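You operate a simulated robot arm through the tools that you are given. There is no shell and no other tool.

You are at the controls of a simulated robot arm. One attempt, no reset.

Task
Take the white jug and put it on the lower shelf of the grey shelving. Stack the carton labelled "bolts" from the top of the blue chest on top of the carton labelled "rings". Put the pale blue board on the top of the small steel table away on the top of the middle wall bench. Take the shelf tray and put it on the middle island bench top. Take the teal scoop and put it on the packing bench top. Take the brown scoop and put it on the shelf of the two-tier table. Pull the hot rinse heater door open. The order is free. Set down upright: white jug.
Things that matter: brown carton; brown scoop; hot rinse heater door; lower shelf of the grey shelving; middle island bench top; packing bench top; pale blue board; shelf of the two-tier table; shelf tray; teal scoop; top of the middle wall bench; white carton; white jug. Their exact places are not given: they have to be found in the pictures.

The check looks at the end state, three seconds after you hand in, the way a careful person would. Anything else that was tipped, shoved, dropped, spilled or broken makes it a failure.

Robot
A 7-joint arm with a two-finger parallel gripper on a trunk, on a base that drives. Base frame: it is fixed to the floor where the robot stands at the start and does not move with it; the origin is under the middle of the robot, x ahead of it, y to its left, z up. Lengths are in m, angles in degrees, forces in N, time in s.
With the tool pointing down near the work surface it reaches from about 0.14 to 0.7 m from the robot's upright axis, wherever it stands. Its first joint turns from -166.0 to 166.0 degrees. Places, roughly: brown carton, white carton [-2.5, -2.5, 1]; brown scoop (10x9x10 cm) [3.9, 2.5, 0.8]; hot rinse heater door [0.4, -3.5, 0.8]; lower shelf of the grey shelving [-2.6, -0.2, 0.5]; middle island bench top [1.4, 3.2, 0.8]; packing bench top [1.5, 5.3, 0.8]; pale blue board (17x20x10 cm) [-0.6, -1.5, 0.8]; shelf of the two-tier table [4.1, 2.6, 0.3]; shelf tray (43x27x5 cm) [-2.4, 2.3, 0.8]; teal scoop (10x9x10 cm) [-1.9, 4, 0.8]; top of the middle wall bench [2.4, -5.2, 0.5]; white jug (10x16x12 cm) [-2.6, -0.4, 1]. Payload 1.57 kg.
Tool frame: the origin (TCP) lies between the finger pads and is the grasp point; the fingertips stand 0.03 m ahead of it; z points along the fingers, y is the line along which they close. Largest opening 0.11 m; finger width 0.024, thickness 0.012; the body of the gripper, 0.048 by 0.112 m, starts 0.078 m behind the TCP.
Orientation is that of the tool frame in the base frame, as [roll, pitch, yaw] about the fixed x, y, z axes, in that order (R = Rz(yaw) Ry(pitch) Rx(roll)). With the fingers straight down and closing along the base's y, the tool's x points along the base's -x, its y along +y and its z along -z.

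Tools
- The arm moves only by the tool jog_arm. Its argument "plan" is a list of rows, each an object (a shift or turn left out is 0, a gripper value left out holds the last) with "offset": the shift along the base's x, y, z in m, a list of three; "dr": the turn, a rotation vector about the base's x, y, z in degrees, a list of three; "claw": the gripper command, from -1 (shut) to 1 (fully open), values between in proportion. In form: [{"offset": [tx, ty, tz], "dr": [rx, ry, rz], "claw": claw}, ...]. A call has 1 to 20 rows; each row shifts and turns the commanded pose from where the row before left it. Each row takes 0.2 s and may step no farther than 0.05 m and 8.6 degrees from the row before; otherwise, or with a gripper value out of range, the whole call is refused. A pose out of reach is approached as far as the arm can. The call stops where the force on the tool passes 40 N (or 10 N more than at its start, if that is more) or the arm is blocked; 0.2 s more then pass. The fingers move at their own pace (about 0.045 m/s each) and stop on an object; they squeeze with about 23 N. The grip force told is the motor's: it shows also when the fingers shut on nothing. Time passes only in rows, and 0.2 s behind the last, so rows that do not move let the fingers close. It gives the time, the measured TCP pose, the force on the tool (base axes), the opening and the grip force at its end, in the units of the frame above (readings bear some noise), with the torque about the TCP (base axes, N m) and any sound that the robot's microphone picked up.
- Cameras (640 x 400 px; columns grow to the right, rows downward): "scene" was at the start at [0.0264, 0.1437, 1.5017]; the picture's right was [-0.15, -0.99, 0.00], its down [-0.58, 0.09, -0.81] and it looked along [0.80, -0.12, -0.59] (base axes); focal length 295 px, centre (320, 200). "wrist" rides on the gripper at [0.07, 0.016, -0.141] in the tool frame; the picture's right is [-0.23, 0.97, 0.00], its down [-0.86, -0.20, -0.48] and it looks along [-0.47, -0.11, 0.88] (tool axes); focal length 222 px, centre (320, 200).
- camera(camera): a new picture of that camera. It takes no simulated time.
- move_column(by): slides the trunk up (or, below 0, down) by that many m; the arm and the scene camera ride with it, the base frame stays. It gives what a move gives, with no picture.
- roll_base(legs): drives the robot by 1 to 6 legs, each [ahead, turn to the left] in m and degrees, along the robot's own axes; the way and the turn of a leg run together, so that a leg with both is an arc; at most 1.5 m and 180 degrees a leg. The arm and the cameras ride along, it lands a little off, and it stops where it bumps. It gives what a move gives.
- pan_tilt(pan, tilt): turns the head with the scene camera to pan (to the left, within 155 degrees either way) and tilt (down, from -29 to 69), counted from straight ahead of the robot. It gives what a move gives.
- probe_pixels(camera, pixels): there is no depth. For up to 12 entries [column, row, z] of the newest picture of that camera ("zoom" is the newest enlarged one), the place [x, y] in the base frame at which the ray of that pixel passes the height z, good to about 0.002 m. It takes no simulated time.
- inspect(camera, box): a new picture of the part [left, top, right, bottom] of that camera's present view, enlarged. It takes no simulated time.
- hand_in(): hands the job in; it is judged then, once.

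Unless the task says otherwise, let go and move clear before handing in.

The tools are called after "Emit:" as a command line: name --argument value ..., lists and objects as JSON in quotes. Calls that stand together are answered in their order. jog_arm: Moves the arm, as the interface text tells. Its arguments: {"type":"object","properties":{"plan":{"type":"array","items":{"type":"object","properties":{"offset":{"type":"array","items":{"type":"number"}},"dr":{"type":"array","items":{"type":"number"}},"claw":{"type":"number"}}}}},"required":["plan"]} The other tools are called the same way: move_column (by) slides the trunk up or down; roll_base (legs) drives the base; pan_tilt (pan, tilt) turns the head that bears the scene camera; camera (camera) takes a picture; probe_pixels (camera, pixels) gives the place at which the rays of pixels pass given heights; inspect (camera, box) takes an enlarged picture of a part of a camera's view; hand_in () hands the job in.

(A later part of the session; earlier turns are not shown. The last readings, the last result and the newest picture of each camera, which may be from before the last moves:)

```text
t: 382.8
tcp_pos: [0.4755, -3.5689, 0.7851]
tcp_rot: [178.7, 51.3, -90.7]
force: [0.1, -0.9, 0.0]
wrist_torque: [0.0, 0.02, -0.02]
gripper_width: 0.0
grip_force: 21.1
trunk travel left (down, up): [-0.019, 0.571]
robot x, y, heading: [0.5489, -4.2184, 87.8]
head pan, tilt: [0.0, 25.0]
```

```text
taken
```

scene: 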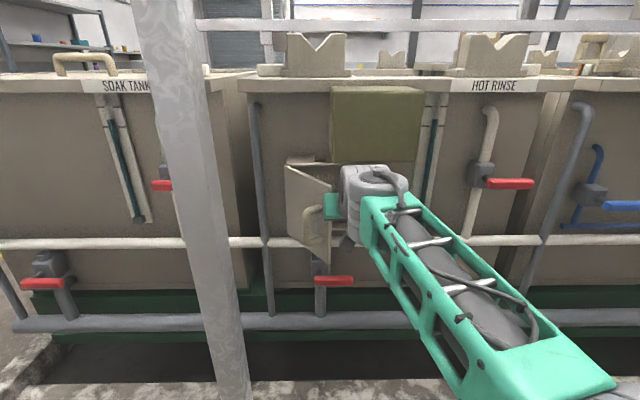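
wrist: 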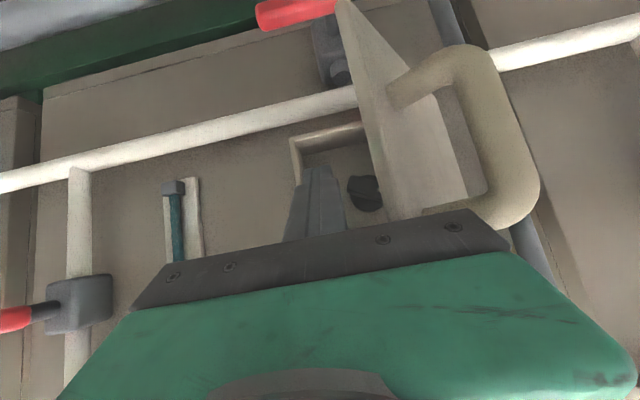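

The palm has begun to move the door; forces are tiny. I continue pushing left another 10 cm.

Emit:
jog_arm --plan '[{"offset": [-0.015, 0, 0]}, {"offset": [-0.015, 0, 0]}, {"offset": [-0.015, 0, 0]}, {"offset": [-0.015, 0, 0]}, {"offset": [-0.015, 0, 0]}, {"offset": [-0.015, 0, 0]}, {}]'

Emit:
camera --camera "wrist"

Emit:
camera --camera "scene"

```text
t: 383.5
tcp_pos: [0.4546, -3.5725, 0.7834]
tcp_rot: [178.8, 51.0, -91.5]
force: [11.8, -16.7, -0.3]
wrist_torque: [1.2, 0.86, 0.83]
gripper_width: 0.0
grip_force: 21.3
trunk travel left (down, up): [-0.019, 0.571]
robot x, y, heading: [0.5445, -4.212, 88.0]
head pan, tilt: [0.0, 25.0]
stopped in row 3: the force on the tool passed its limit at 54 N (the readings are from after the stop); the commanded pose is now the measured one
```

```text
taken
```

wrist: 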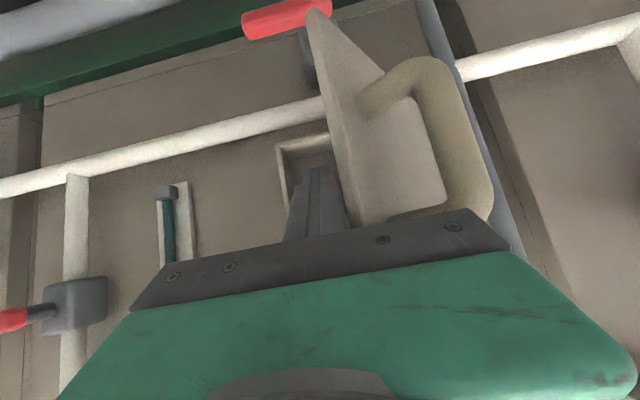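

```text
taken
```

scene: 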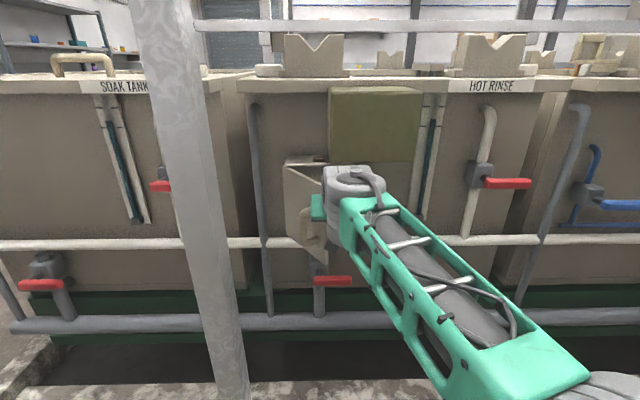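

The palm struck the door's end edge instead of pushing its inner face. I back out, turn the tool ~40° to the left so only the fingertips reach behind the door, and try again.

Emit:
jog_arm --plan '[{"offset": [0.02, 0, 0]}, {"offset": [0.03, -0.01, 0]}, {"offset": [0.03, -0.03, 0]}, {"offset": [0.01, -0.04, 0]}, {"offset": [0.01, -0.02, 0], "dr": [0, 0, 8]}, {"offset": [0.01, 0, 0], "dr": [0, 0, 8]}, {"offset": [0.01, 0, 0], "dr": [0, 0, 8]}, {"offset": [0.0, 0, 0], "dr": [0, 0, 8]}, {"offset": [0.0, 0, 0], "dr": [0, 0, 8]}, {}]'

Emit:
camera --camera "scene"

Emit:
camera --camera "wrist"

```text
t: 385.7
tcp_pos: [0.571, -3.6705, 0.7839]
tcp_rot: [178.8, 51.0, -51.1]
force: [0.3, -0.1, -0.4]
wrist_torque: [-0.02, -0.02, -0.02]
gripper_width: 0.0
grip_force: 21.6
trunk travel left (down, up): [-0.019, 0.571]
robot x, y, heading: [0.5484, -4.2176, 87.6]
head pan, tilt: [0.0, 25.0]
```

```text
taken
```

scene: 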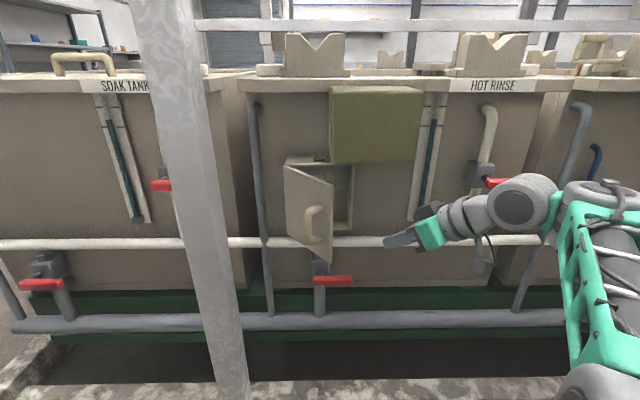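

```text
taken
```

wrist: 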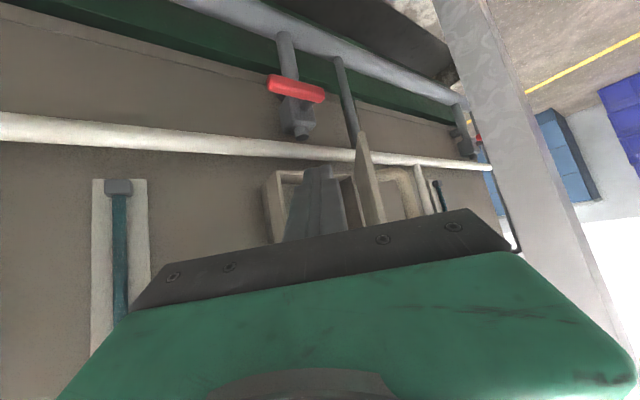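

The finger now points behind the door from the right. I move it in beside the door's inner face.

Emit:
jog_arm --plan '[{"offset": [0, 0.03, 0]}, {"offset": [-0.01, 0.03, 0]}, {"offset": [-0.03, 0.025, 0]}, {"offset": [-0.03, 0.01, 0]}, {}]'

Emit:
camera --camera "wrist"

Emit:
camera --camera "scene"

```text
t: 386.9
tcp_pos: [0.5022, -3.5752, 0.7816]
tcp_rot: [178.8, 50.9, -51.2]
force: [-0.4, -0.4, -0.7]
wrist_torque: [-0.01, -0.01, 0.03]
gripper_width: 0.0
grip_force: 21.1
trunk travel left (down, up): [-0.019, 0.571]
robot x, y, heading: [0.5469, -4.2159, 87.9]
head pan, tilt: [0.0, 25.0]
```

```text
taken
```

wrist: 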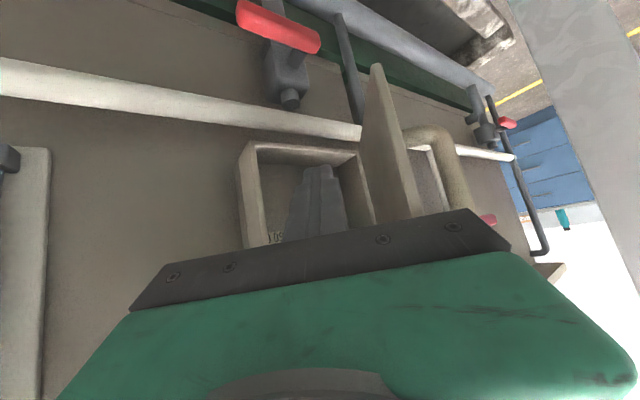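

```text
taken
```

scene: 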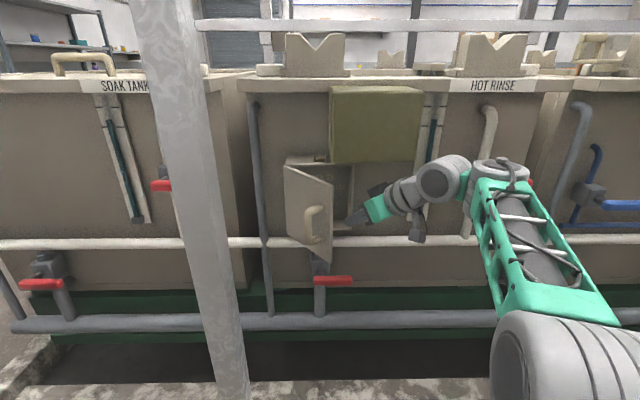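

The fingertips are behind the door edge now. I push it left and outward in small steps.

Emit:
jog_arm --plan '[{"offset": [-0.015, 0, 0]}, {"offset": [-0.015, 0, 0]}, {"offset": [-0.015, 0, 0]}, {"offset": [-0.015, -0.002, 0]}, {"offset": [-0.015, -0.003, 0]}, {"offset": [-0.015, -0.004, 0]}, {}]'

Emit:
camera --camera "wrist"

Emit:
camera --camera "scene"

```text
t: 388.5
tcp_pos: [0.4135, -3.5851, 0.7831]
tcp_rot: [178.9, 50.9, -51.2]
force: [0.6, -0.3, 0.2]
wrist_torque: [-0.02, 0.03, -0.02]
gripper_width: 0.0
grip_force: 21.9
trunk travel left (down, up): [-0.019, 0.571]
robot x, y, heading: [0.549, -4.2189, 87.4]
head pan, tilt: [0.0, 25.0]
```

```text
taken
```

wrist: 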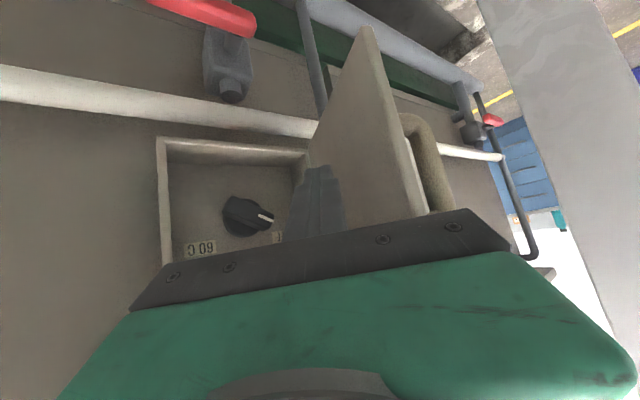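

```text
taken
```

scene: 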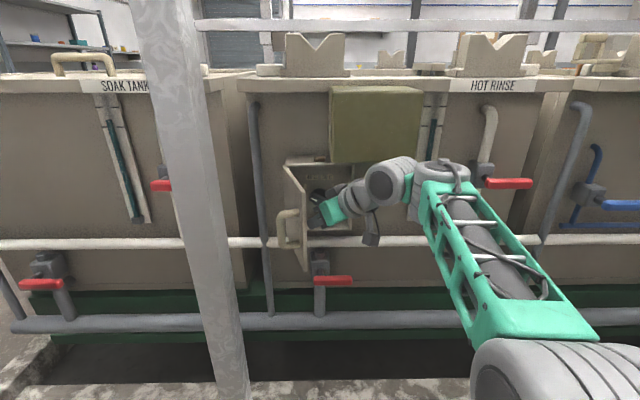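

The door has swung to about 75°. I push a little further.

Emit:
jog_arm --plan '[{"offset": [-0.012, -0.004, 0]}, {"offset": [-0.012, -0.004, 0]}, {"offset": [-0.012, -0.004, 0]}, {"offset": [-0.012, -0.004, 0]}, {}]'

Emit:
camera --camera "wrist"

Emit:
camera --camera "scene"

```text
t: 389.7
tcp_pos: [0.3632, -3.6008, 0.7816]
tcp_rot: [178.8, 50.8, -51.2]
force: [-0.3, -0.3, -0.7]
wrist_torque: [0.01, -0.02, 0.01]
gripper_width: 0.0001
grip_force: 21.2
trunk travel left (down, up): [-0.019, 0.571]
robot x, y, heading: [0.5482, -4.2173, 87.4]
head pan, tilt: [0.0, 25.0]
```

```text
taken
```

wrist: 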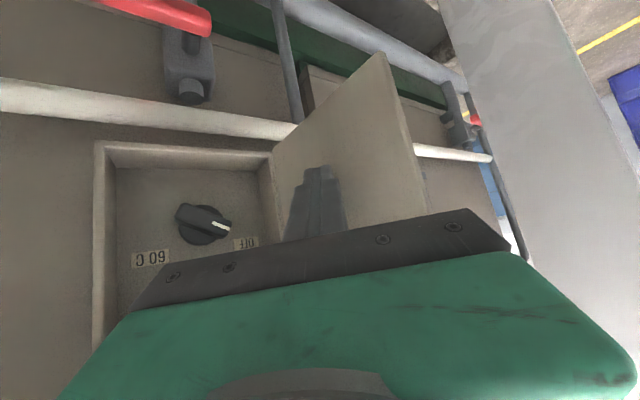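

```text
taken
```

scene: 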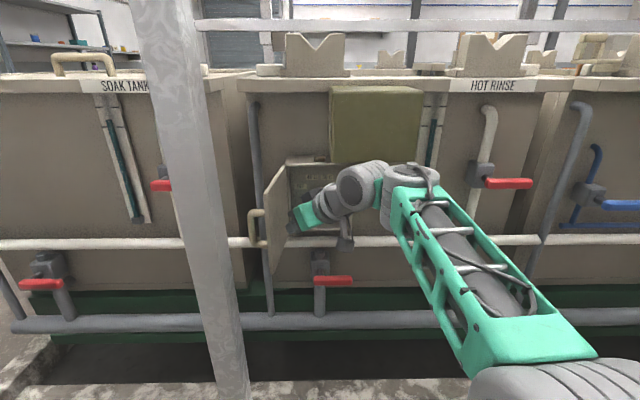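

The door is open past 90°. I withdraw: first to the right, then back, without touching the door or the knob.

Emit:
jog_arm --plan '[{"offset": [0.02, -0.005, 0]}, {"offset": [0.03, -0.01, 0]}, {"offset": [0.03, -0.02, 0]}, {"offset": [0.03, -0.03, 0]}, {"offset": [0.02, -0.04, 0]}, {}]'

Emit:
roll_base --legs '[[-0.2, 0]]'

Emit:
camera --camera "scene"

```text
t: 391.1
tcp_pos: [0.4925, -3.7034, 0.7869]
tcp_rot: [178.8, 50.9, -51.0]
force: [-0.2, -0.4, -0.2]
wrist_torque: [0.02, 0.0, 0.0]
gripper_width: 0.0
grip_force: 20.7
trunk travel left (down, up): [-0.019, 0.571]
robot x, y, heading: [0.5518, -4.2174, 87.8]
head pan, tilt: [0.0, 25.0]
```

```text
t: 392.6
tcp_pos: [0.4841, -3.9025, 0.7859]
tcp_rot: [178.8, 50.9, -51.0]
force: [0.3, 0.3, 0.0]
wrist_torque: [0.0, -0.02, -0.01]
gripper_width: 0.0
grip_force: 21.6
trunk travel left (down, up): [-0.019, 0.571]
robot x, y, heading: [0.5403, -4.4141, 87.8]
head pan, tilt: [0.0, 25.0]
```

```text
taken
```

scene: 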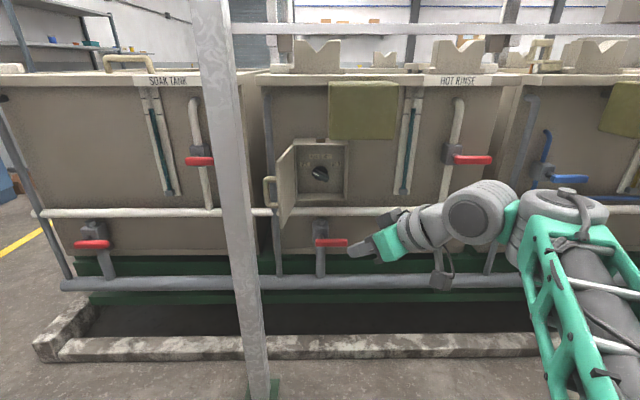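

The heater door stands open with the interior visible (320,170). Now the north-side tasks: I fold the tool back to pointing down and raise the trunk for travel.

Emit:
jog_arm --plan '[{"dr": [0, 0, -8]}, {"dr": [0, 0, -8]}, {"dr": [0, 0, -8]}, {"dr": [0, 0, -8]}, {"dr": [0, 0, -7]}, {"offset": [0, -0.01, -0.01], "dr": [-5, 0, 0]}, {"offset": [0, -0.01, -0.01], "dr": [-5, 0, 0]}, {"offset": [0, -0.01, -0.01], "dr": [-5, 0, 0]}, {"offset": [0, -0.01, -0.01], "dr": [-5, 0, 0]}, {"offset": [0, -0.01, -0.01], "dr": [-5, 0, 0]}, {"offset": [0, -0.01, -0.01], "dr": [-5, 0, 0]}, {"offset": [0, 0, -0.01], "dr": [-5, 0, 0]}, {"offset": [0, 0, -0.01], "dr": [-5, 0, 0]}, {"offset": [0, 0, -0.01], "dr": [-5, 0, 0]}, {"offset": [0, 0, -0.01], "dr": [-5, 0, 0], "claw": 1}, {}]'

Emit:
move_column --by 0.4

```text
t: 396.1
tcp_pos: [0.4834, -3.9634, 0.6842]
tcp_rot: [178.7, 0.8, -89.8]
force: [0.0, 0.5, 0.3]
wrist_torque: [0.0, 0.0, 0.02]
gripper_width: 0.05
grip_force: 0.2
trunk travel left (down, up): [-0.019, 0.571]
robot x, y, heading: [0.5409, -4.4129, 87.9]
head pan, tilt: [0.0, 25.0]
```

```text
t: 399.9
tcp_pos: [0.4837, -3.9637, 1.0851]
tcp_rot: [178.8, 0.9, -90.0]
force: [-0.5, -0.4, 1.3]
wrist_torque: [0.03, -0.03, -0.03]
gripper_width: 0.1099
grip_force: 0.1
trunk travel left (down, up): [-0.419, 0.171]
robot x, y, heading: [0.5418, -4.4153, 88.2]
head pan, tilt: [0.0, 25.0]
```

I drive back out west along the aisle and north up the corridor.

Emit:
roll_base --legs '[[0, 92], [1.4, 0], [0.78, 0], [0, -90]]'

Emit:
pan_tilt --pan 0 --tilt 25

Emit:
camera --camera "scene"

```text
t: 418.4
tcp_pos: [-1.7303, -4.0753, 1.0849]
tcp_rot: [178.7, 1.0, -84.7]
force: [0.8, 0.3, -0.5]
wrist_torque: [-0.01, -0.02, 0.01]
gripper_width: 0.1101
grip_force: 0.1
trunk travel left (down, up): [-0.419, 0.171]
robot x, y, heading: [-1.6331, -4.5235, 93.3]
head pan, tilt: [0.0, 25.0]
```

```text
t: 419.1
tcp_pos: [-1.7305, -4.0751, 1.0854]
tcp_rot: [178.7, 0.8, -84.6]
force: [0.8, 0.6, -0.6]
wrist_torque: [0.03, 0.03, 0.01]
gripper_width: 0.11
grip_force: 0.0
trunk travel left (down, up): [-0.419, 0.171]
robot x, y, heading: [-1.6337, -4.519, 93.4]
head pan, tilt: [0.0, 25.0]
```

```text
taken
```

scene: 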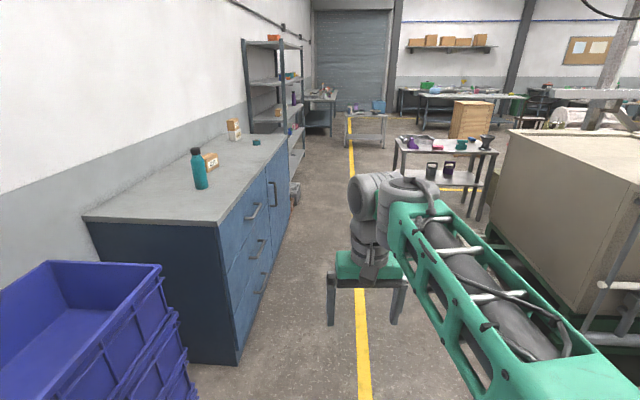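

The corridor north is clear (carton stack visible at (235,130)). I straighten and drive north, then northeast between crate and white table.

Emit:
roll_base --legs '[[0, -3.2], [1.4, 0], [1.4, 0], [0.95, 0]]'

Emit:
pan_tilt --pan -30 --tilt 25

Emit:
camera --camera "scene"

```text
t: 437.5
tcp_pos: [-1.7757, -0.3369, 1.0856]
tcp_rot: [178.7, 0.9, -87.5]
force: [0.1, 1.1, 0.0]
wrist_torque: [-0.01, -0.04, 0.04]
gripper_width: 0.11
grip_force: 0.1
trunk travel left (down, up): [-0.419, 0.171]
robot x, y, heading: [-1.6991, -0.7858, 90.3]
head pan, tilt: [0.0, 25.0]
```

```text
t: 438.5
tcp_pos: [-1.7763, -0.336, 1.0852]
tcp_rot: [178.8, 1.0, -87.5]
force: [-0.1, -0.5, -0.3]
wrist_torque: [0.02, 0.01, -0.01]
gripper_width: 0.11
grip_force: 0.1
trunk travel left (down, up): [-0.419, 0.171]
robot x, y, heading: [-1.6989, -0.7875, 90.4]
head pan, tilt: [-30.0, 25.0]
```

```text
taken
```

scene: 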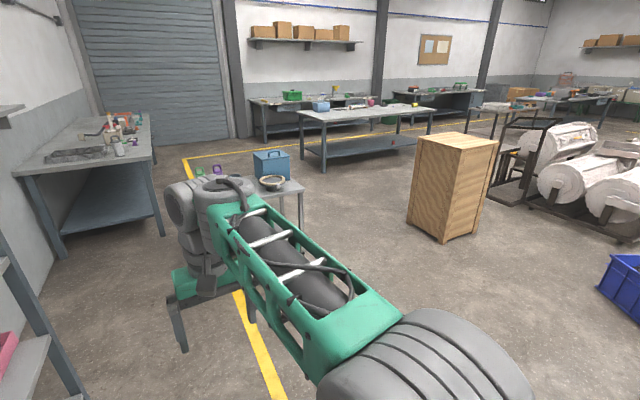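

The west bench with the grey tray is at left (80,155). I probe its legs and the white table for planning.

Emit:
probe_pixels --camera "scene" --pixels '[[63, 257, 0], [163, 235, 0], [205, 195, 0], [138, 163, 0.75], [30, 172, 0.75], [152, 122, 0.75], [300, 235, 0], [440, 240, 0], [410, 220, 0], [323, 170, 0], [433, 133, 0]]'

Emit:
inspect --camera "scene" --box '[20, 95, 180, 195]'

```text
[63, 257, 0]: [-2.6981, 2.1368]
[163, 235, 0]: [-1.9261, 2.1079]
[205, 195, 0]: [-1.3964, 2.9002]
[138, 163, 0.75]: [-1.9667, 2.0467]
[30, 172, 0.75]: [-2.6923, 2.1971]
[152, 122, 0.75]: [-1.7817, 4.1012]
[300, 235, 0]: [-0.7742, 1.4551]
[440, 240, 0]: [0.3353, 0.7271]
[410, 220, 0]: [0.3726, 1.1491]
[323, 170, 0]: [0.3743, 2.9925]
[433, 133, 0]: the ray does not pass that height
```

```text
4.00 times, centred on (100, 145) of scene
```

zoom: 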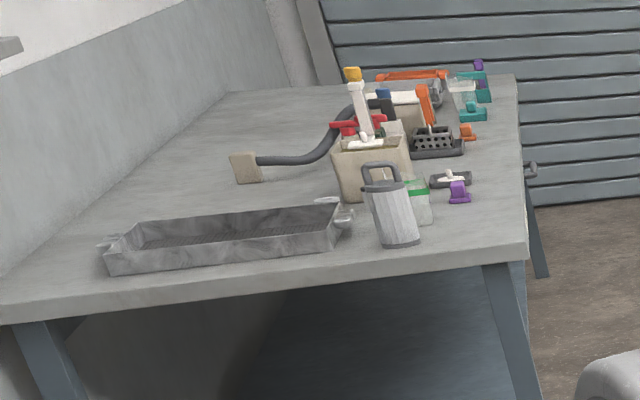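

Bench front is x≈−1.93, its south end y≈2.08. I'll approach the tray from the south end, passing between the shelving and the white table.

Emit:
roll_base --legs '[[0, 5.8], [1.4, 0], [0, 23], [0.92, 0], [0, -29]]'

Emit:
pan_tilt --pan 0 --tilt 35

Emit:
camera --camera "scene"

Emit:
camera --camera "wrist"

```text
t: 450.4
tcp_pos: [-2.4691, 1.5909, 1.09]
tcp_rot: [178.6, 1.1, -59.9]
force: [35.3, 8.0, -4.2]
wrist_torque: [-1.09, 5.31, -0.22]
gripper_width: 0.11
grip_force: 0.1
trunk travel left (down, up): [-0.419, 0.171]
robot x, y, heading: [-2.1974, 1.2328, 118.1]
head pan, tilt: [-30.0, 25.0]
stopped in leg 4: the force on the tool passed its limit at 150 N (the readings are from after the stop); the commanded pose is now the measured one
```

```text
t: 451.4
tcp_pos: [-2.4702, 1.592, 1.0903]
tcp_rot: [178.4, 0.8, -59.3]
force: [46.7, 24.7, -2.1]
wrist_torque: [-3.76, 7.04, -0.71]
gripper_width: 0.1099
grip_force: 0.0
trunk travel left (down, up): [-0.419, 0.171]
robot x, y, heading: [-2.2013, 1.2325, 118.2]
head pan, tilt: [0.0, 35.0]
```

```text
taken
```

scene: 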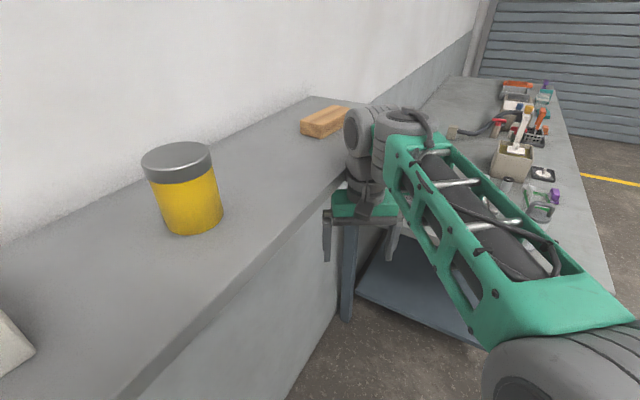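

```text
taken
```

wrist: 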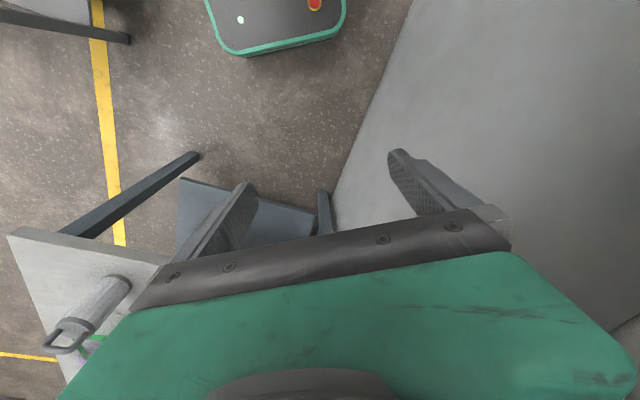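

The wrist bumped a wall shelf I hadn't accounted for (shelf edge left of the hand). I reverse right away to release the contact.

Emit:
roll_base --legs '[[-0.25, 0]]'

Emit:
jog_arm --plan '[{}, {}]'

Emit:
pan_tilt --pan 10 --tilt 20

Emit:
camera --camera "scene"

```text
t: 453.2
tcp_pos: [-2.3578, 1.3681, 1.0876]
tcp_rot: [178.9, 0.9, -59.0]
force: [0.1, -0.4, 0.0]
wrist_torque: [0.02, -0.02, 0.0]
gripper_width: 0.1098
grip_force: 0.0
trunk travel left (down, up): [-0.419, 0.171]
robot x, y, heading: [-2.0807, 1.012, 119.0]
head pan, tilt: [0.0, 35.0]
```

```text
t: 453.8
tcp_pos: [-2.3576, 1.3699, 1.0879]
tcp_rot: [178.9, 0.9, -58.9]
force: [0.6, 0.3, 0.2]
wrist_torque: [-0.03, 0.02, -0.01]
gripper_width: 0.1101
grip_force: 0.1
trunk travel left (down, up): [-0.419, 0.171]
robot x, y, heading: [-2.0809, 1.0143, 118.8]
head pan, tilt: [0.0, 35.0]
```

```text
t: 454.6
tcp_pos: [-2.3574, 1.3693, 1.0882]
tcp_rot: [178.9, 0.9, -59.0]
force: [-0.1, 0.1, -0.7]
wrist_torque: [0.0, 0.05, -0.01]
gripper_width: 0.1099
grip_force: 0.1
trunk travel left (down, up): [-0.419, 0.171]
robot x, y, heading: [-2.073, 1.0101, 118.9]
head pan, tilt: [10.0, 20.0]
```

```text
taken
```

scene: 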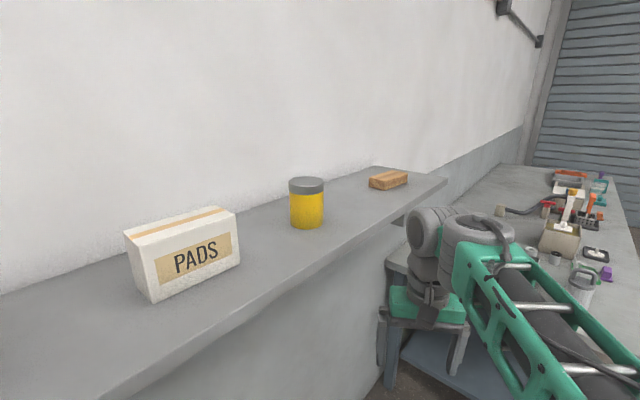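

All items on that wall shelf (PADS, yellow pot, block) still stand in place and the contact is released. I measure the shelf's edge so I can stay clear.

Emit:
probe_pixels --camera "scene" --pixels '[[444, 182, 1.15], [444, 182, 1.2], [444, 182, 1.25], [250, 312, 1.15], [250, 312, 1.2], [150, 372, 1.2], [408, 214, 1.15]]'

Emit:
pan_tilt --pan -10 --tilt 25

Emit:
camera --camera "scene"

Emit:
inspect --camera "scene" --box '[300, 100, 620, 320]'

```text
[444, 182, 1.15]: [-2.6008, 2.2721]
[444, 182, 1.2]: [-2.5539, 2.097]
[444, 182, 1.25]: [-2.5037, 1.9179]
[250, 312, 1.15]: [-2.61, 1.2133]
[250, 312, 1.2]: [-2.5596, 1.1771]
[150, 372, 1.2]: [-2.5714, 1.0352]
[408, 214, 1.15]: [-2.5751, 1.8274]
```

```text
t: 455.4
tcp_pos: [-2.3585, 1.3678, 1.088]
tcp_rot: [178.9, 0.9, -59.0]
force: [0.0, 0.6, 0.8]
wrist_torque: [-0.02, 0.01, 0.0]
gripper_width: 0.1101
grip_force: 0.0
trunk travel left (down, up): [-0.419, 0.171]
robot x, y, heading: [-2.0759, 1.0139, 118.9]
head pan, tilt: [-10.0, 25.0]
```

```text
taken
```

scene: 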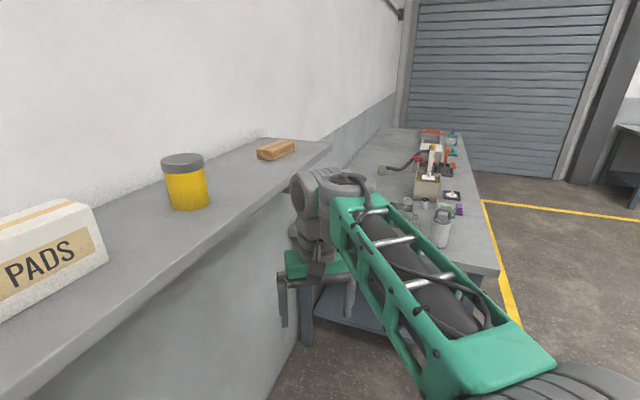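

```text
1.82 times, centred on (460, 210) of scene
```

zoom: 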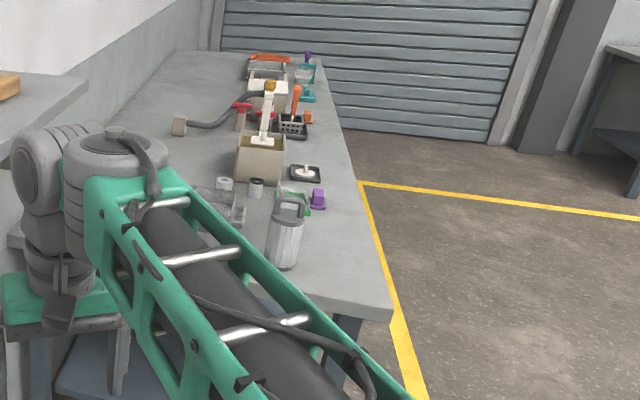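

The shelf edge is at x≈−2.53, z≈1.22, ending at y≈2.0, so I'll stay at x≈−2.08 with the arm lowered. I turn north, lower the trunk and roll up to the bench's south end.

Emit:
roll_base --legs '[[0, -29]]'

Emit:
move_column --by -0.1

Emit:
roll_base --legs '[[0.35, 0]]'

Emit:
pan_tilt --pan 10 --tilt 35

Emit:
camera --camera "scene"

Emit:
camera --camera "wrist"

```text
t: 457.2
tcp_pos: [-2.152, 1.4585, 1.0878]
tcp_rot: [178.9, 0.8, -87.8]
force: [-0.5, 0.2, 0.4]
wrist_torque: [-0.01, 0.02, 0.02]
gripper_width: 0.1101
grip_force: 0.0
trunk travel left (down, up): [-0.419, 0.171]
robot x, y, heading: [-2.0793, 1.0088, 90.3]
head pan, tilt: [-10.0, 25.0]
```

```text
t: 458.6
tcp_pos: [-2.1512, 1.4593, 0.9891]
tcp_rot: [179.0, 1.0, -87.8]
force: [0.3, -1.0, -0.5]
wrist_torque: [-0.04, -0.03, 0.04]
gripper_width: 0.11
grip_force: 0.0
trunk travel left (down, up): [-0.319, 0.271]
robot x, y, heading: [-2.076, 1.0153, 90.0]
head pan, tilt: [-10.0, 25.0]
```

```text
t: 460.8
tcp_pos: [-2.152, 1.8091, 0.9883]
tcp_rot: [178.8, 0.8, -87.8]
force: [-0.9, -0.2, -0.4]
wrist_torque: [-0.03, 0.03, 0.02]
gripper_width: 0.1101
grip_force: 0.1
trunk travel left (down, up): [-0.319, 0.271]
robot x, y, heading: [-2.0785, 1.362, 89.8]
head pan, tilt: [-10.0, 25.0]
```

```text
t: 461.6
tcp_pos: [-2.1519, 1.8085, 0.9883]
tcp_rot: [178.9, 0.9, -87.8]
force: [0.1, 0.1, -0.8]
wrist_torque: [-0.02, 0.01, -0.03]
gripper_width: 0.1099
grip_force: 0.1
trunk travel left (down, up): [-0.319, 0.271]
robot x, y, heading: [-2.0775, 1.3627, 90.1]
head pan, tilt: [10.0, 35.0]
```

```text
taken
```

scene: 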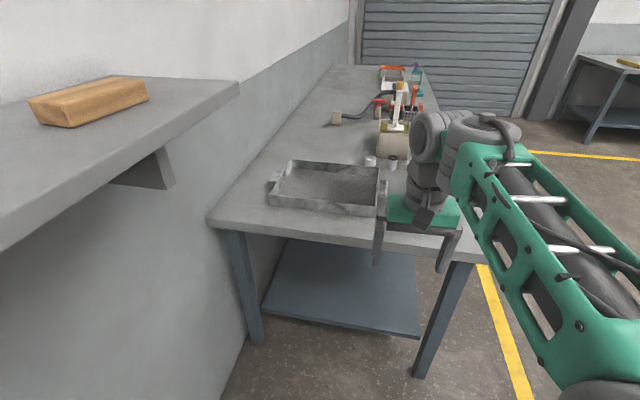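

```text
taken
```

wrist: 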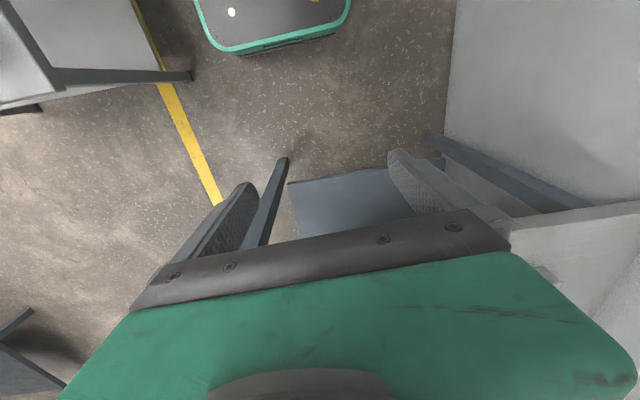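

The tray is right ahead at (325,185). I zoom in and probe its rim and the bench's south edge.

Emit:
inspect --camera "scene" --box '[200, 140, 420, 270]'

Emit:
probe_pixels --camera "scene" --pixels '[[272, 203, 0.77], [378, 217, 0.77], [273, 197, 0.82], [380, 207, 0.82], [288, 162, 0.82], [380, 168, 0.82], [207, 220, 0.75], [207, 220, 0.77], [470, 262, 0.75], [235, 232, 0.75], [414, 376, 0], [255, 343, 0]]'

```text
2.91 times, centred on (310, 205) of scene
```

zoom: 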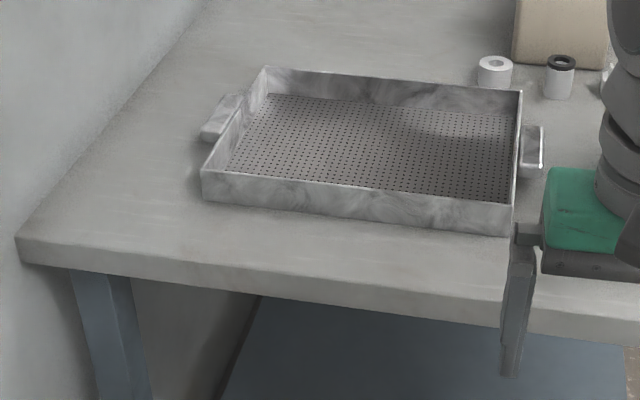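

```text
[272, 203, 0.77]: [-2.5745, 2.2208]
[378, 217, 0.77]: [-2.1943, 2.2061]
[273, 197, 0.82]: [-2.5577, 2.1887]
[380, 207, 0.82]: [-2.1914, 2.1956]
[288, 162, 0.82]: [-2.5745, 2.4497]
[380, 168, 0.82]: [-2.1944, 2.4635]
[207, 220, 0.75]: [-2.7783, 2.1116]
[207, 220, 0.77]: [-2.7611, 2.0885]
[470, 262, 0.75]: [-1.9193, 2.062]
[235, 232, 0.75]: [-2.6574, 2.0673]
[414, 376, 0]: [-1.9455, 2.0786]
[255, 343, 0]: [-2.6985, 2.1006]
```

The tray's near wall is at y≈2.2, x from −2.57 to −2.19, open and empty, with vertical 5 cm sides. I roll 0.3 m closer and bring the hand above the middle of the near wall, turned so the fingers straddle it.

Emit:
roll_base --legs '[[0.28, 0]]'

Emit:
jog_arm --plan '[{"offset": [-0.02, 0, 0], "dr": [0, 0, -8]}, {"offset": [-0.02, 0.01, 0], "dr": [0, 0, -8]}, {"offset": [-0.02, 0.01, 0], "dr": [0, 0, -8]}, {"offset": [-0.02, 0.01, 0], "dr": [0, 0, -8]}, {"offset": [-0.02, 0.01, 0], "dr": [0, 0, -8]}, {"offset": [-0.02, 0.01, 0], "dr": [0, 0, -8]}, {"offset": [-0.02, 0.01, 0], "dr": [0, 0, -8]}, {"offset": [-0.02, 0.01, 0], "dr": [0, 0, -8]}, {"offset": [-0.02, 0.01, 0], "dr": [0, 0, -8]}, {"offset": [-0.02, 0.01, 0], "dr": [0, 0, -8]}, {"offset": [-0.02, 0.01, 0], "dr": [0, 0, -8]}, {}]'

Emit:
camera --camera "wrist"

Emit:
camera --camera "scene"

```text
t: 463.6
tcp_pos: [-2.151, 2.0865, 0.9878]
tcp_rot: [178.9, 1.0, -88.0]
force: [-0.6, -0.5, 0.4]
wrist_torque: [-0.01, 0.0, -0.03]
gripper_width: 0.11
grip_force: 0.1
trunk travel left (down, up): [-0.319, 0.271]
robot x, y, heading: [-2.0771, 1.6415, 90.0]
head pan, tilt: [10.0, 35.0]
```

```text
t: 466.2
tcp_pos: [-2.3669, 2.1769, 0.9846]
tcp_rot: [178.9, 0.1, -173.0]
force: [-0.1, -1.2, 0.1]
wrist_torque: [0.0, -0.02, 0.0]
gripper_width: 0.1103
grip_force: 0.1
out of reach, approached as far as the arm can: row 9, 10
trunk travel left (down, up): [-0.319, 0.271]
robot x, y, heading: [-2.0801, 1.6404, 89.9]
head pan, tilt: [10.0, 35.0]
```

```text
taken
```

wrist: 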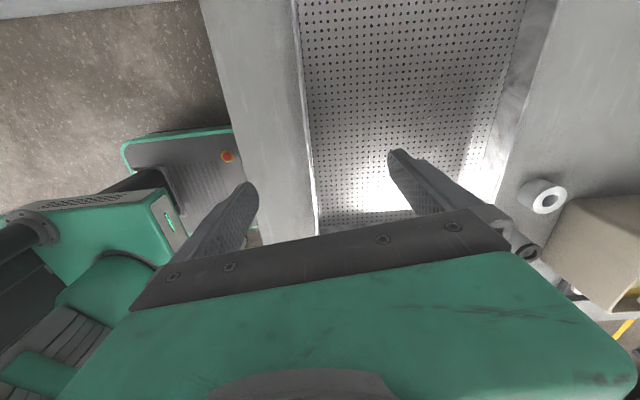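

```text
taken
```

scene: 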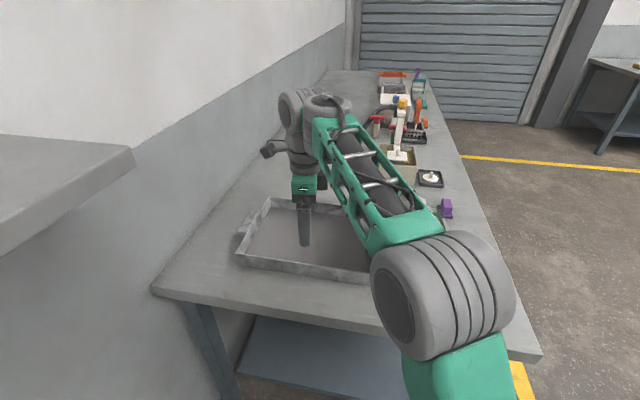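

The tray's near wall runs between the fingers in the wrist view ((300,10) to (318,215)). I probe its line and the far wall.

Emit:
inspect --camera "wrist" --box '[180, 0, 560, 240]'

Emit:
probe_pixels --camera "wrist" --pixels '[[298, 10, 0.815], [306, 100, 0.815], [317, 210, 0.815], [298, 10, 0.805], [317, 210, 0.805], [530, 60, 0.815], [488, 190, 0.815], [262, 180, 0.76], [205, 10, 0.76]]'

```text
1.67 times, centred on (370, 120) of wrist
```

zoom: 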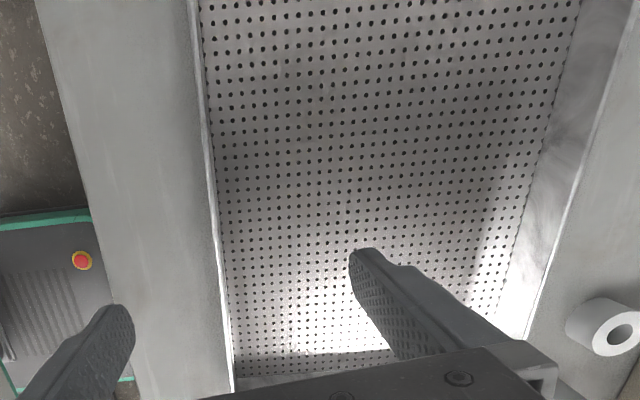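

```text
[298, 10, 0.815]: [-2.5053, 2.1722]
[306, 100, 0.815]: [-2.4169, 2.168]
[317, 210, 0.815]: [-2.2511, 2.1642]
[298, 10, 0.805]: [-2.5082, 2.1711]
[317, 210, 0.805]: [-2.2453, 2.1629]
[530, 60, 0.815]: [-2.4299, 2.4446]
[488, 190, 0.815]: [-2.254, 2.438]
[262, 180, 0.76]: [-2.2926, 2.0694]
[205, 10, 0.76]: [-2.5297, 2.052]
```

The wall line is y≈2.168 (slope −1.8°). I square the hand to it, and lower to just above the rim.

Emit:
jog_arm --plan '[{"offset": [-0.005, -0.004, -0.03], "dr": [0, 0, -4.4]}, {"offset": [-0.005, -0.005, -0.03], "dr": [0, 0, -4.4]}, {"offset": [0, 0, -0.03]}, {"offset": [0, 0, -0.02]}, {}]'

Emit:
camera --camera "wrist"

Emit:
camera --camera "scene"

```text
t: 467.4
tcp_pos: [-2.3779, 2.1698, 0.877]
tcp_rot: [178.9, 0.1, 178.3]
force: [0.0, -0.5, 0.3]
wrist_torque: [0.01, 0.02, 0.0]
gripper_width: 0.1101
grip_force: 0.0
trunk travel left (down, up): [-0.319, 0.271]
robot x, y, heading: [-2.0782, 1.6416, 89.9]
head pan, tilt: [10.0, 35.0]
```

```text
taken
```

wrist: 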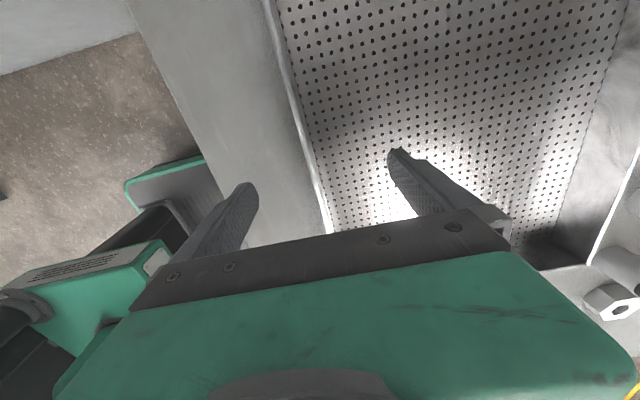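

```text
taken
```

scene: 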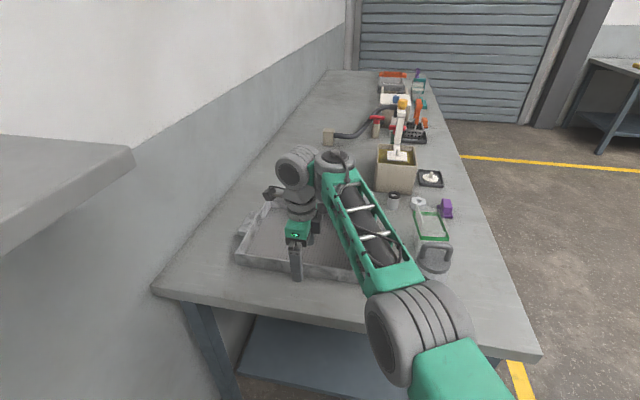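

The wall sits between the fingers. I lower to z≈0.81 in steps and close on the wall.

Emit:
jog_arm --plan '[{"offset": [0, -0.005, -0.02]}, {"offset": [0, 0, -0.02]}, {"offset": [0, 0, -0.015]}, {"offset": [0, 0, -0.01]}, {}]'

Emit:
camera --camera "wrist"

Emit:
inspect --camera "scene" --box '[220, 190, 400, 310]'

```text
t: 468.8
tcp_pos: [-2.3786, 2.1731, 0.8326]
tcp_rot: [178.7, -0.3, 178.2]
force: [-1.3, -1.3, 11.6]
wrist_torque: [0.56, -0.09, -0.02]
gripper_width: 0.1083
grip_force: 0.0
out of reach, approached as far as the arm can: row 3, 4
trunk travel left (down, up): [-0.319, 0.271]
robot x, y, heading: [-2.0795, 1.6397, 89.9]
head pan, tilt: [10.0, 35.0]
stopped in row 5: the force on the tool passed its limit at 41 N (the readings are from after the stop); the commanded pose is now the measured one
```

```text
taken
```

wrist: 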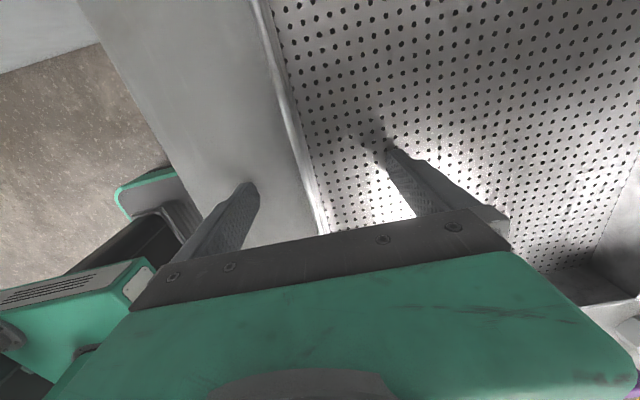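

```text
3.33 times, centred on (310, 250) of scene
```

zoom: 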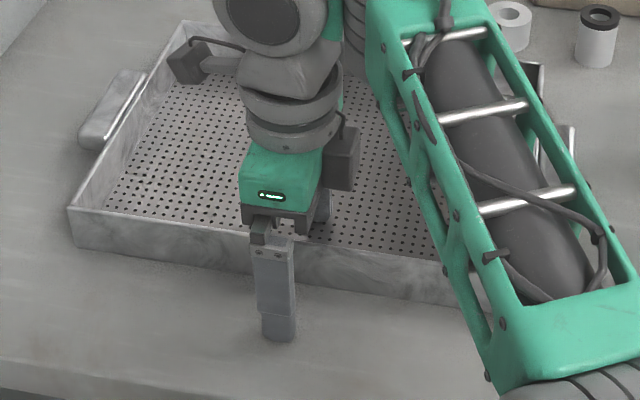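

The fingertips touched the tray bottom/bench at TCP z≈0.833, so the bench top is about 0.80. I lift 4 mm and close on the wall.

Emit:
jog_arm --plan '[{"offset": [0, 0, 0.004]}, {}, {"claw": 0}, {}, {"claw": -1}, {}, {}, {}, {}]'

Emit:
camera --camera "wrist"

```text
t: 470.8
tcp_pos: [-2.3792, 2.1724, 0.8344]
tcp_rot: [178.9, 0.0, 178.3]
force: [1.5, -2.0, -0.4]
wrist_torque: [-0.62, 0.55, 0.11]
gripper_width: 0.005
grip_force: 20.9
trunk travel left (down, up): [-0.319, 0.271]
robot x, y, heading: [-2.082, 1.6423, 89.8]
head pan, tilt: [10.0, 35.0]
```

```text
taken
```

wrist: 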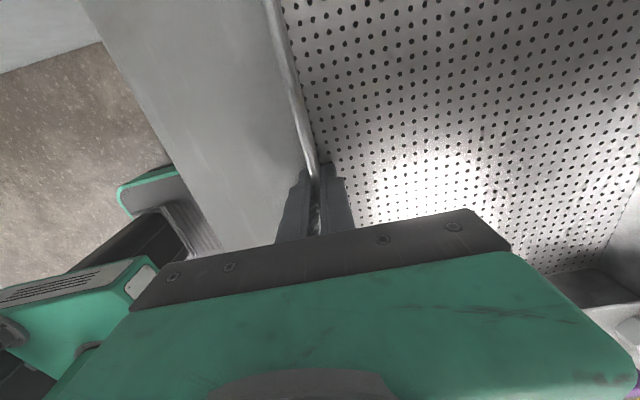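

The wall is gripped (5 mm). I test-lift slowly by 3 cm and read force and torque.

Emit:
jog_arm --plan '[{"offset": [0, 0, 0.008]}, {"offset": [0, 0, 0.01]}, {"offset": [0, 0, 0.012]}, {}]'

Emit:
camera --camera "wrist"

Emit:
camera --camera "scene"

```text
t: 471.8
tcp_pos: [-2.38, 2.1725, 0.8639]
tcp_rot: [179.2, 0.0, 178.2]
force: [-0.1, 0.8, -4.3]
wrist_torque: [-0.61, 0.0, -0.01]
gripper_width: 0.0047
grip_force: 22.5
trunk travel left (down, up): [-0.319, 0.271]
robot x, y, heading: [-2.0761, 1.6376, 90.1]
head pan, tilt: [10.0, 35.0]
```

```text
taken
```

wrist: 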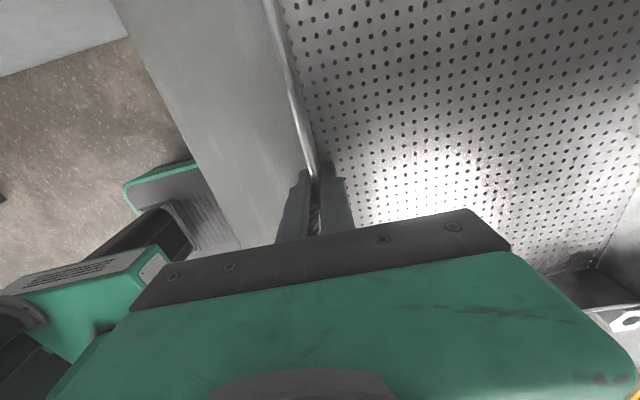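

```text
taken
```

scene: 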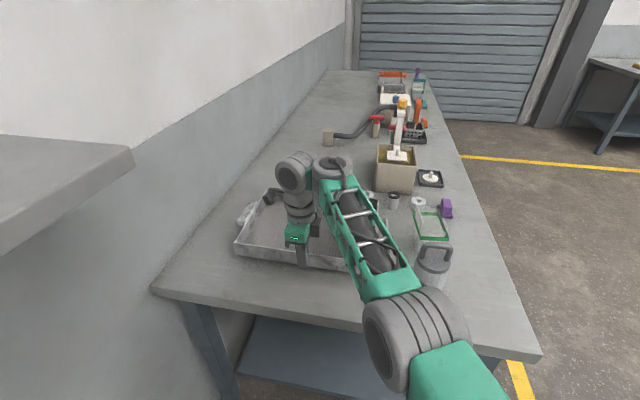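

The tray lifts level: weight ~4.5 N, torque 0.61 Nm, grip steady. I raise it with the trunk by 0.22 m.

Emit:
move_column --by 0.22

Emit:
camera --camera "scene"

Emit:
camera --camera "wrist"

```text
t: 474.1
tcp_pos: [-2.3799, 2.1724, 1.0835]
tcp_rot: [179.1, -0.2, 178.2]
force: [-0.5, 0.1, -4.4]
wrist_torque: [-0.55, -0.01, 0.01]
gripper_width: 0.005
grip_force: 22.5
trunk travel left (down, up): [-0.539, 0.051]
robot x, y, heading: [-2.0801, 1.6394, 89.7]
head pan, tilt: [10.0, 35.0]
```

```text
taken
```

scene: 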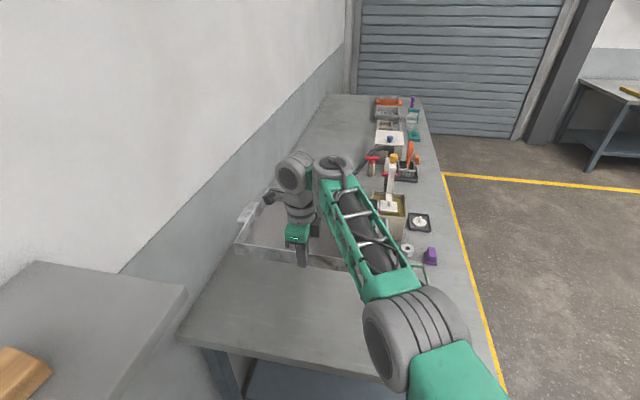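

```text
taken
```

wrist: 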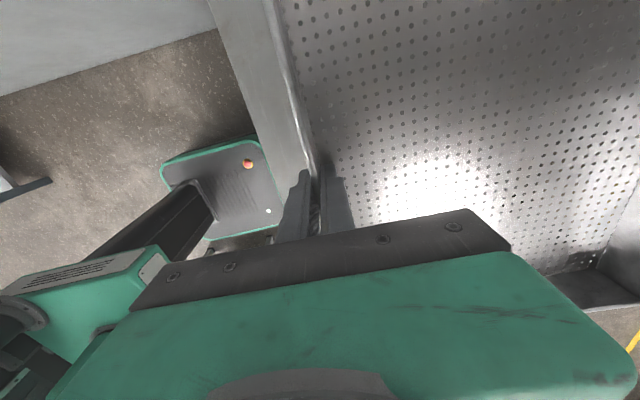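

The tray is held level at z≈1.05–1.1. I raise 5 cm more and swing it to the right in front of the robot, away from the wall shelf, passing 11 cm above the canister.

Emit:
move_column --by 0.05

Emit:
jog_arm --plan '[{"offset": [0.02, -0.01, 0]}, {"offset": [0.025, -0.012, 0]}, {"offset": [0.03, -0.012, 0]}, {"offset": [0.03, -0.012, 0]}, {"offset": [0.03, -0.012, 0]}, {"offset": [0.03, -0.012, 0]}, {"offset": [0.03, -0.01, 0]}, {"offset": [0.03, -0.01, 0]}, {"offset": [0.03, -0.01, 0]}, {}]'

Emit:
camera --camera "scene"

```text
t: 475.0
tcp_pos: [-2.3806, 2.1729, 1.1333]
tcp_rot: [179.1, 0.0, 178.1]
force: [0.5, -0.4, -4.2]
wrist_torque: [-0.59, -0.01, 0.01]
gripper_width: 0.0051
grip_force: 23.0
trunk travel left (down, up): [-0.589, 0.001]
robot x, y, heading: [-2.0813, 1.6381, 89.9]
head pan, tilt: [10.0, 35.0]
```

```text
t: 477.2
tcp_pos: [-2.1262, 2.08, 1.1507]
tcp_rot: [179.2, 0.0, 178.2]
force: [1.0, 0.1, -5.0]
wrist_torque: [-0.61, -0.01, -0.01]
gripper_width: 0.005
grip_force: 23.3
out of reach, approached as far as the arm can: row 7, 8, 9
trunk travel left (down, up): [-0.589, 0.001]
robot x, y, heading: [-2.0775, 1.6385, 89.9]
head pan, tilt: [10.0, 35.0]
```

```text
taken
```

scene: 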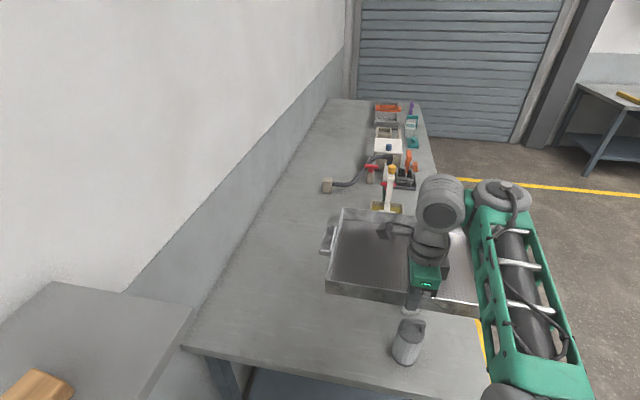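

The tray is now in front of me and level. I reverse out with a slight angle away from the shelving post, then turn east.

Emit:
roll_base --legs '[[0, 6], [-0.5, 0], [-0.45, 0]]'

Emit:
pan_tilt --pan -60 --tilt 25

Emit:
camera --camera "scene"

```text
t: 483.0
tcp_pos: [-2.0736, 1.1269, 1.1513]
tcp_rot: [179.1, -0.2, -176.0]
force: [0.2, 0.1, -4.0]
wrist_torque: [-0.58, -0.08, -0.01]
gripper_width: 0.0048
grip_force: 22.5
trunk travel left (down, up): [-0.589, 0.001]
robot x, y, heading: [-1.978, 0.695, 95.6]
head pan, tilt: [10.0, 35.0]
```

```text
t: 484.4
tcp_pos: [-2.0743, 1.1279, 1.1504]
tcp_rot: [179.3, -0.1, -176.0]
force: [-0.6, -1.0, -3.9]
wrist_torque: [-0.58, -0.05, 0.06]
gripper_width: 0.0048
grip_force: 22.7
trunk travel left (down, up): [-0.589, 0.001]
robot x, y, heading: [-1.9824, 0.6935, 95.6]
head pan, tilt: [-60.0, 25.0]
```

```text
taken
```

scene: 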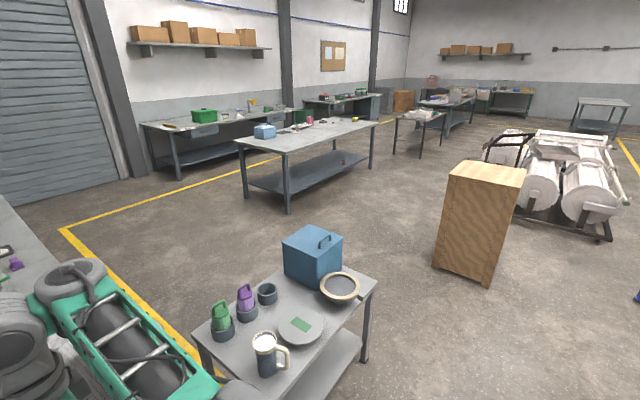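

The way east is open; I turn (tray passes well above the white table's items) and drive toward the island bench.

Emit:
roll_base --legs '[[0, -50], [0, -45.6], [1.4, 0], [0.2, 0], [0, 80]]'

Emit:
pan_tilt --pan -20 --tilt 22

Emit:
camera --camera "scene"

```text
t: 500.3
tcp_pos: [-0.361, 1.1651, 1.1507]
tcp_rot: [179.3, 0.0, 168.3]
force: [0.6, -0.2, -4.2]
wrist_torque: [-0.59, 0.07, 0.0]
gripper_width: 0.005
grip_force: 22.9
trunk travel left (down, up): [-0.589, 0.001]
robot x, y, heading: [-0.3889, 0.722, 80.1]
head pan, tilt: [-60.0, 25.0]
```

```text
t: 501.4
tcp_pos: [-0.3611, 1.1646, 1.1504]
tcp_rot: [179.3, 0.0, 168.3]
force: [0.3, -0.1, -4.7]
wrist_torque: [-0.6, 0.1, 0.0]
gripper_width: 0.005
grip_force: 22.5
trunk travel left (down, up): [-0.589, 0.001]
robot x, y, heading: [-0.3872, 0.7222, 79.8]
head pan, tilt: [-20.0, 22.0]
```

```text
taken
```

scene: 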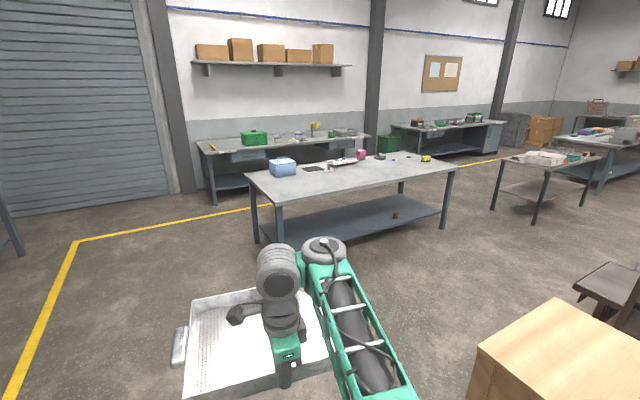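

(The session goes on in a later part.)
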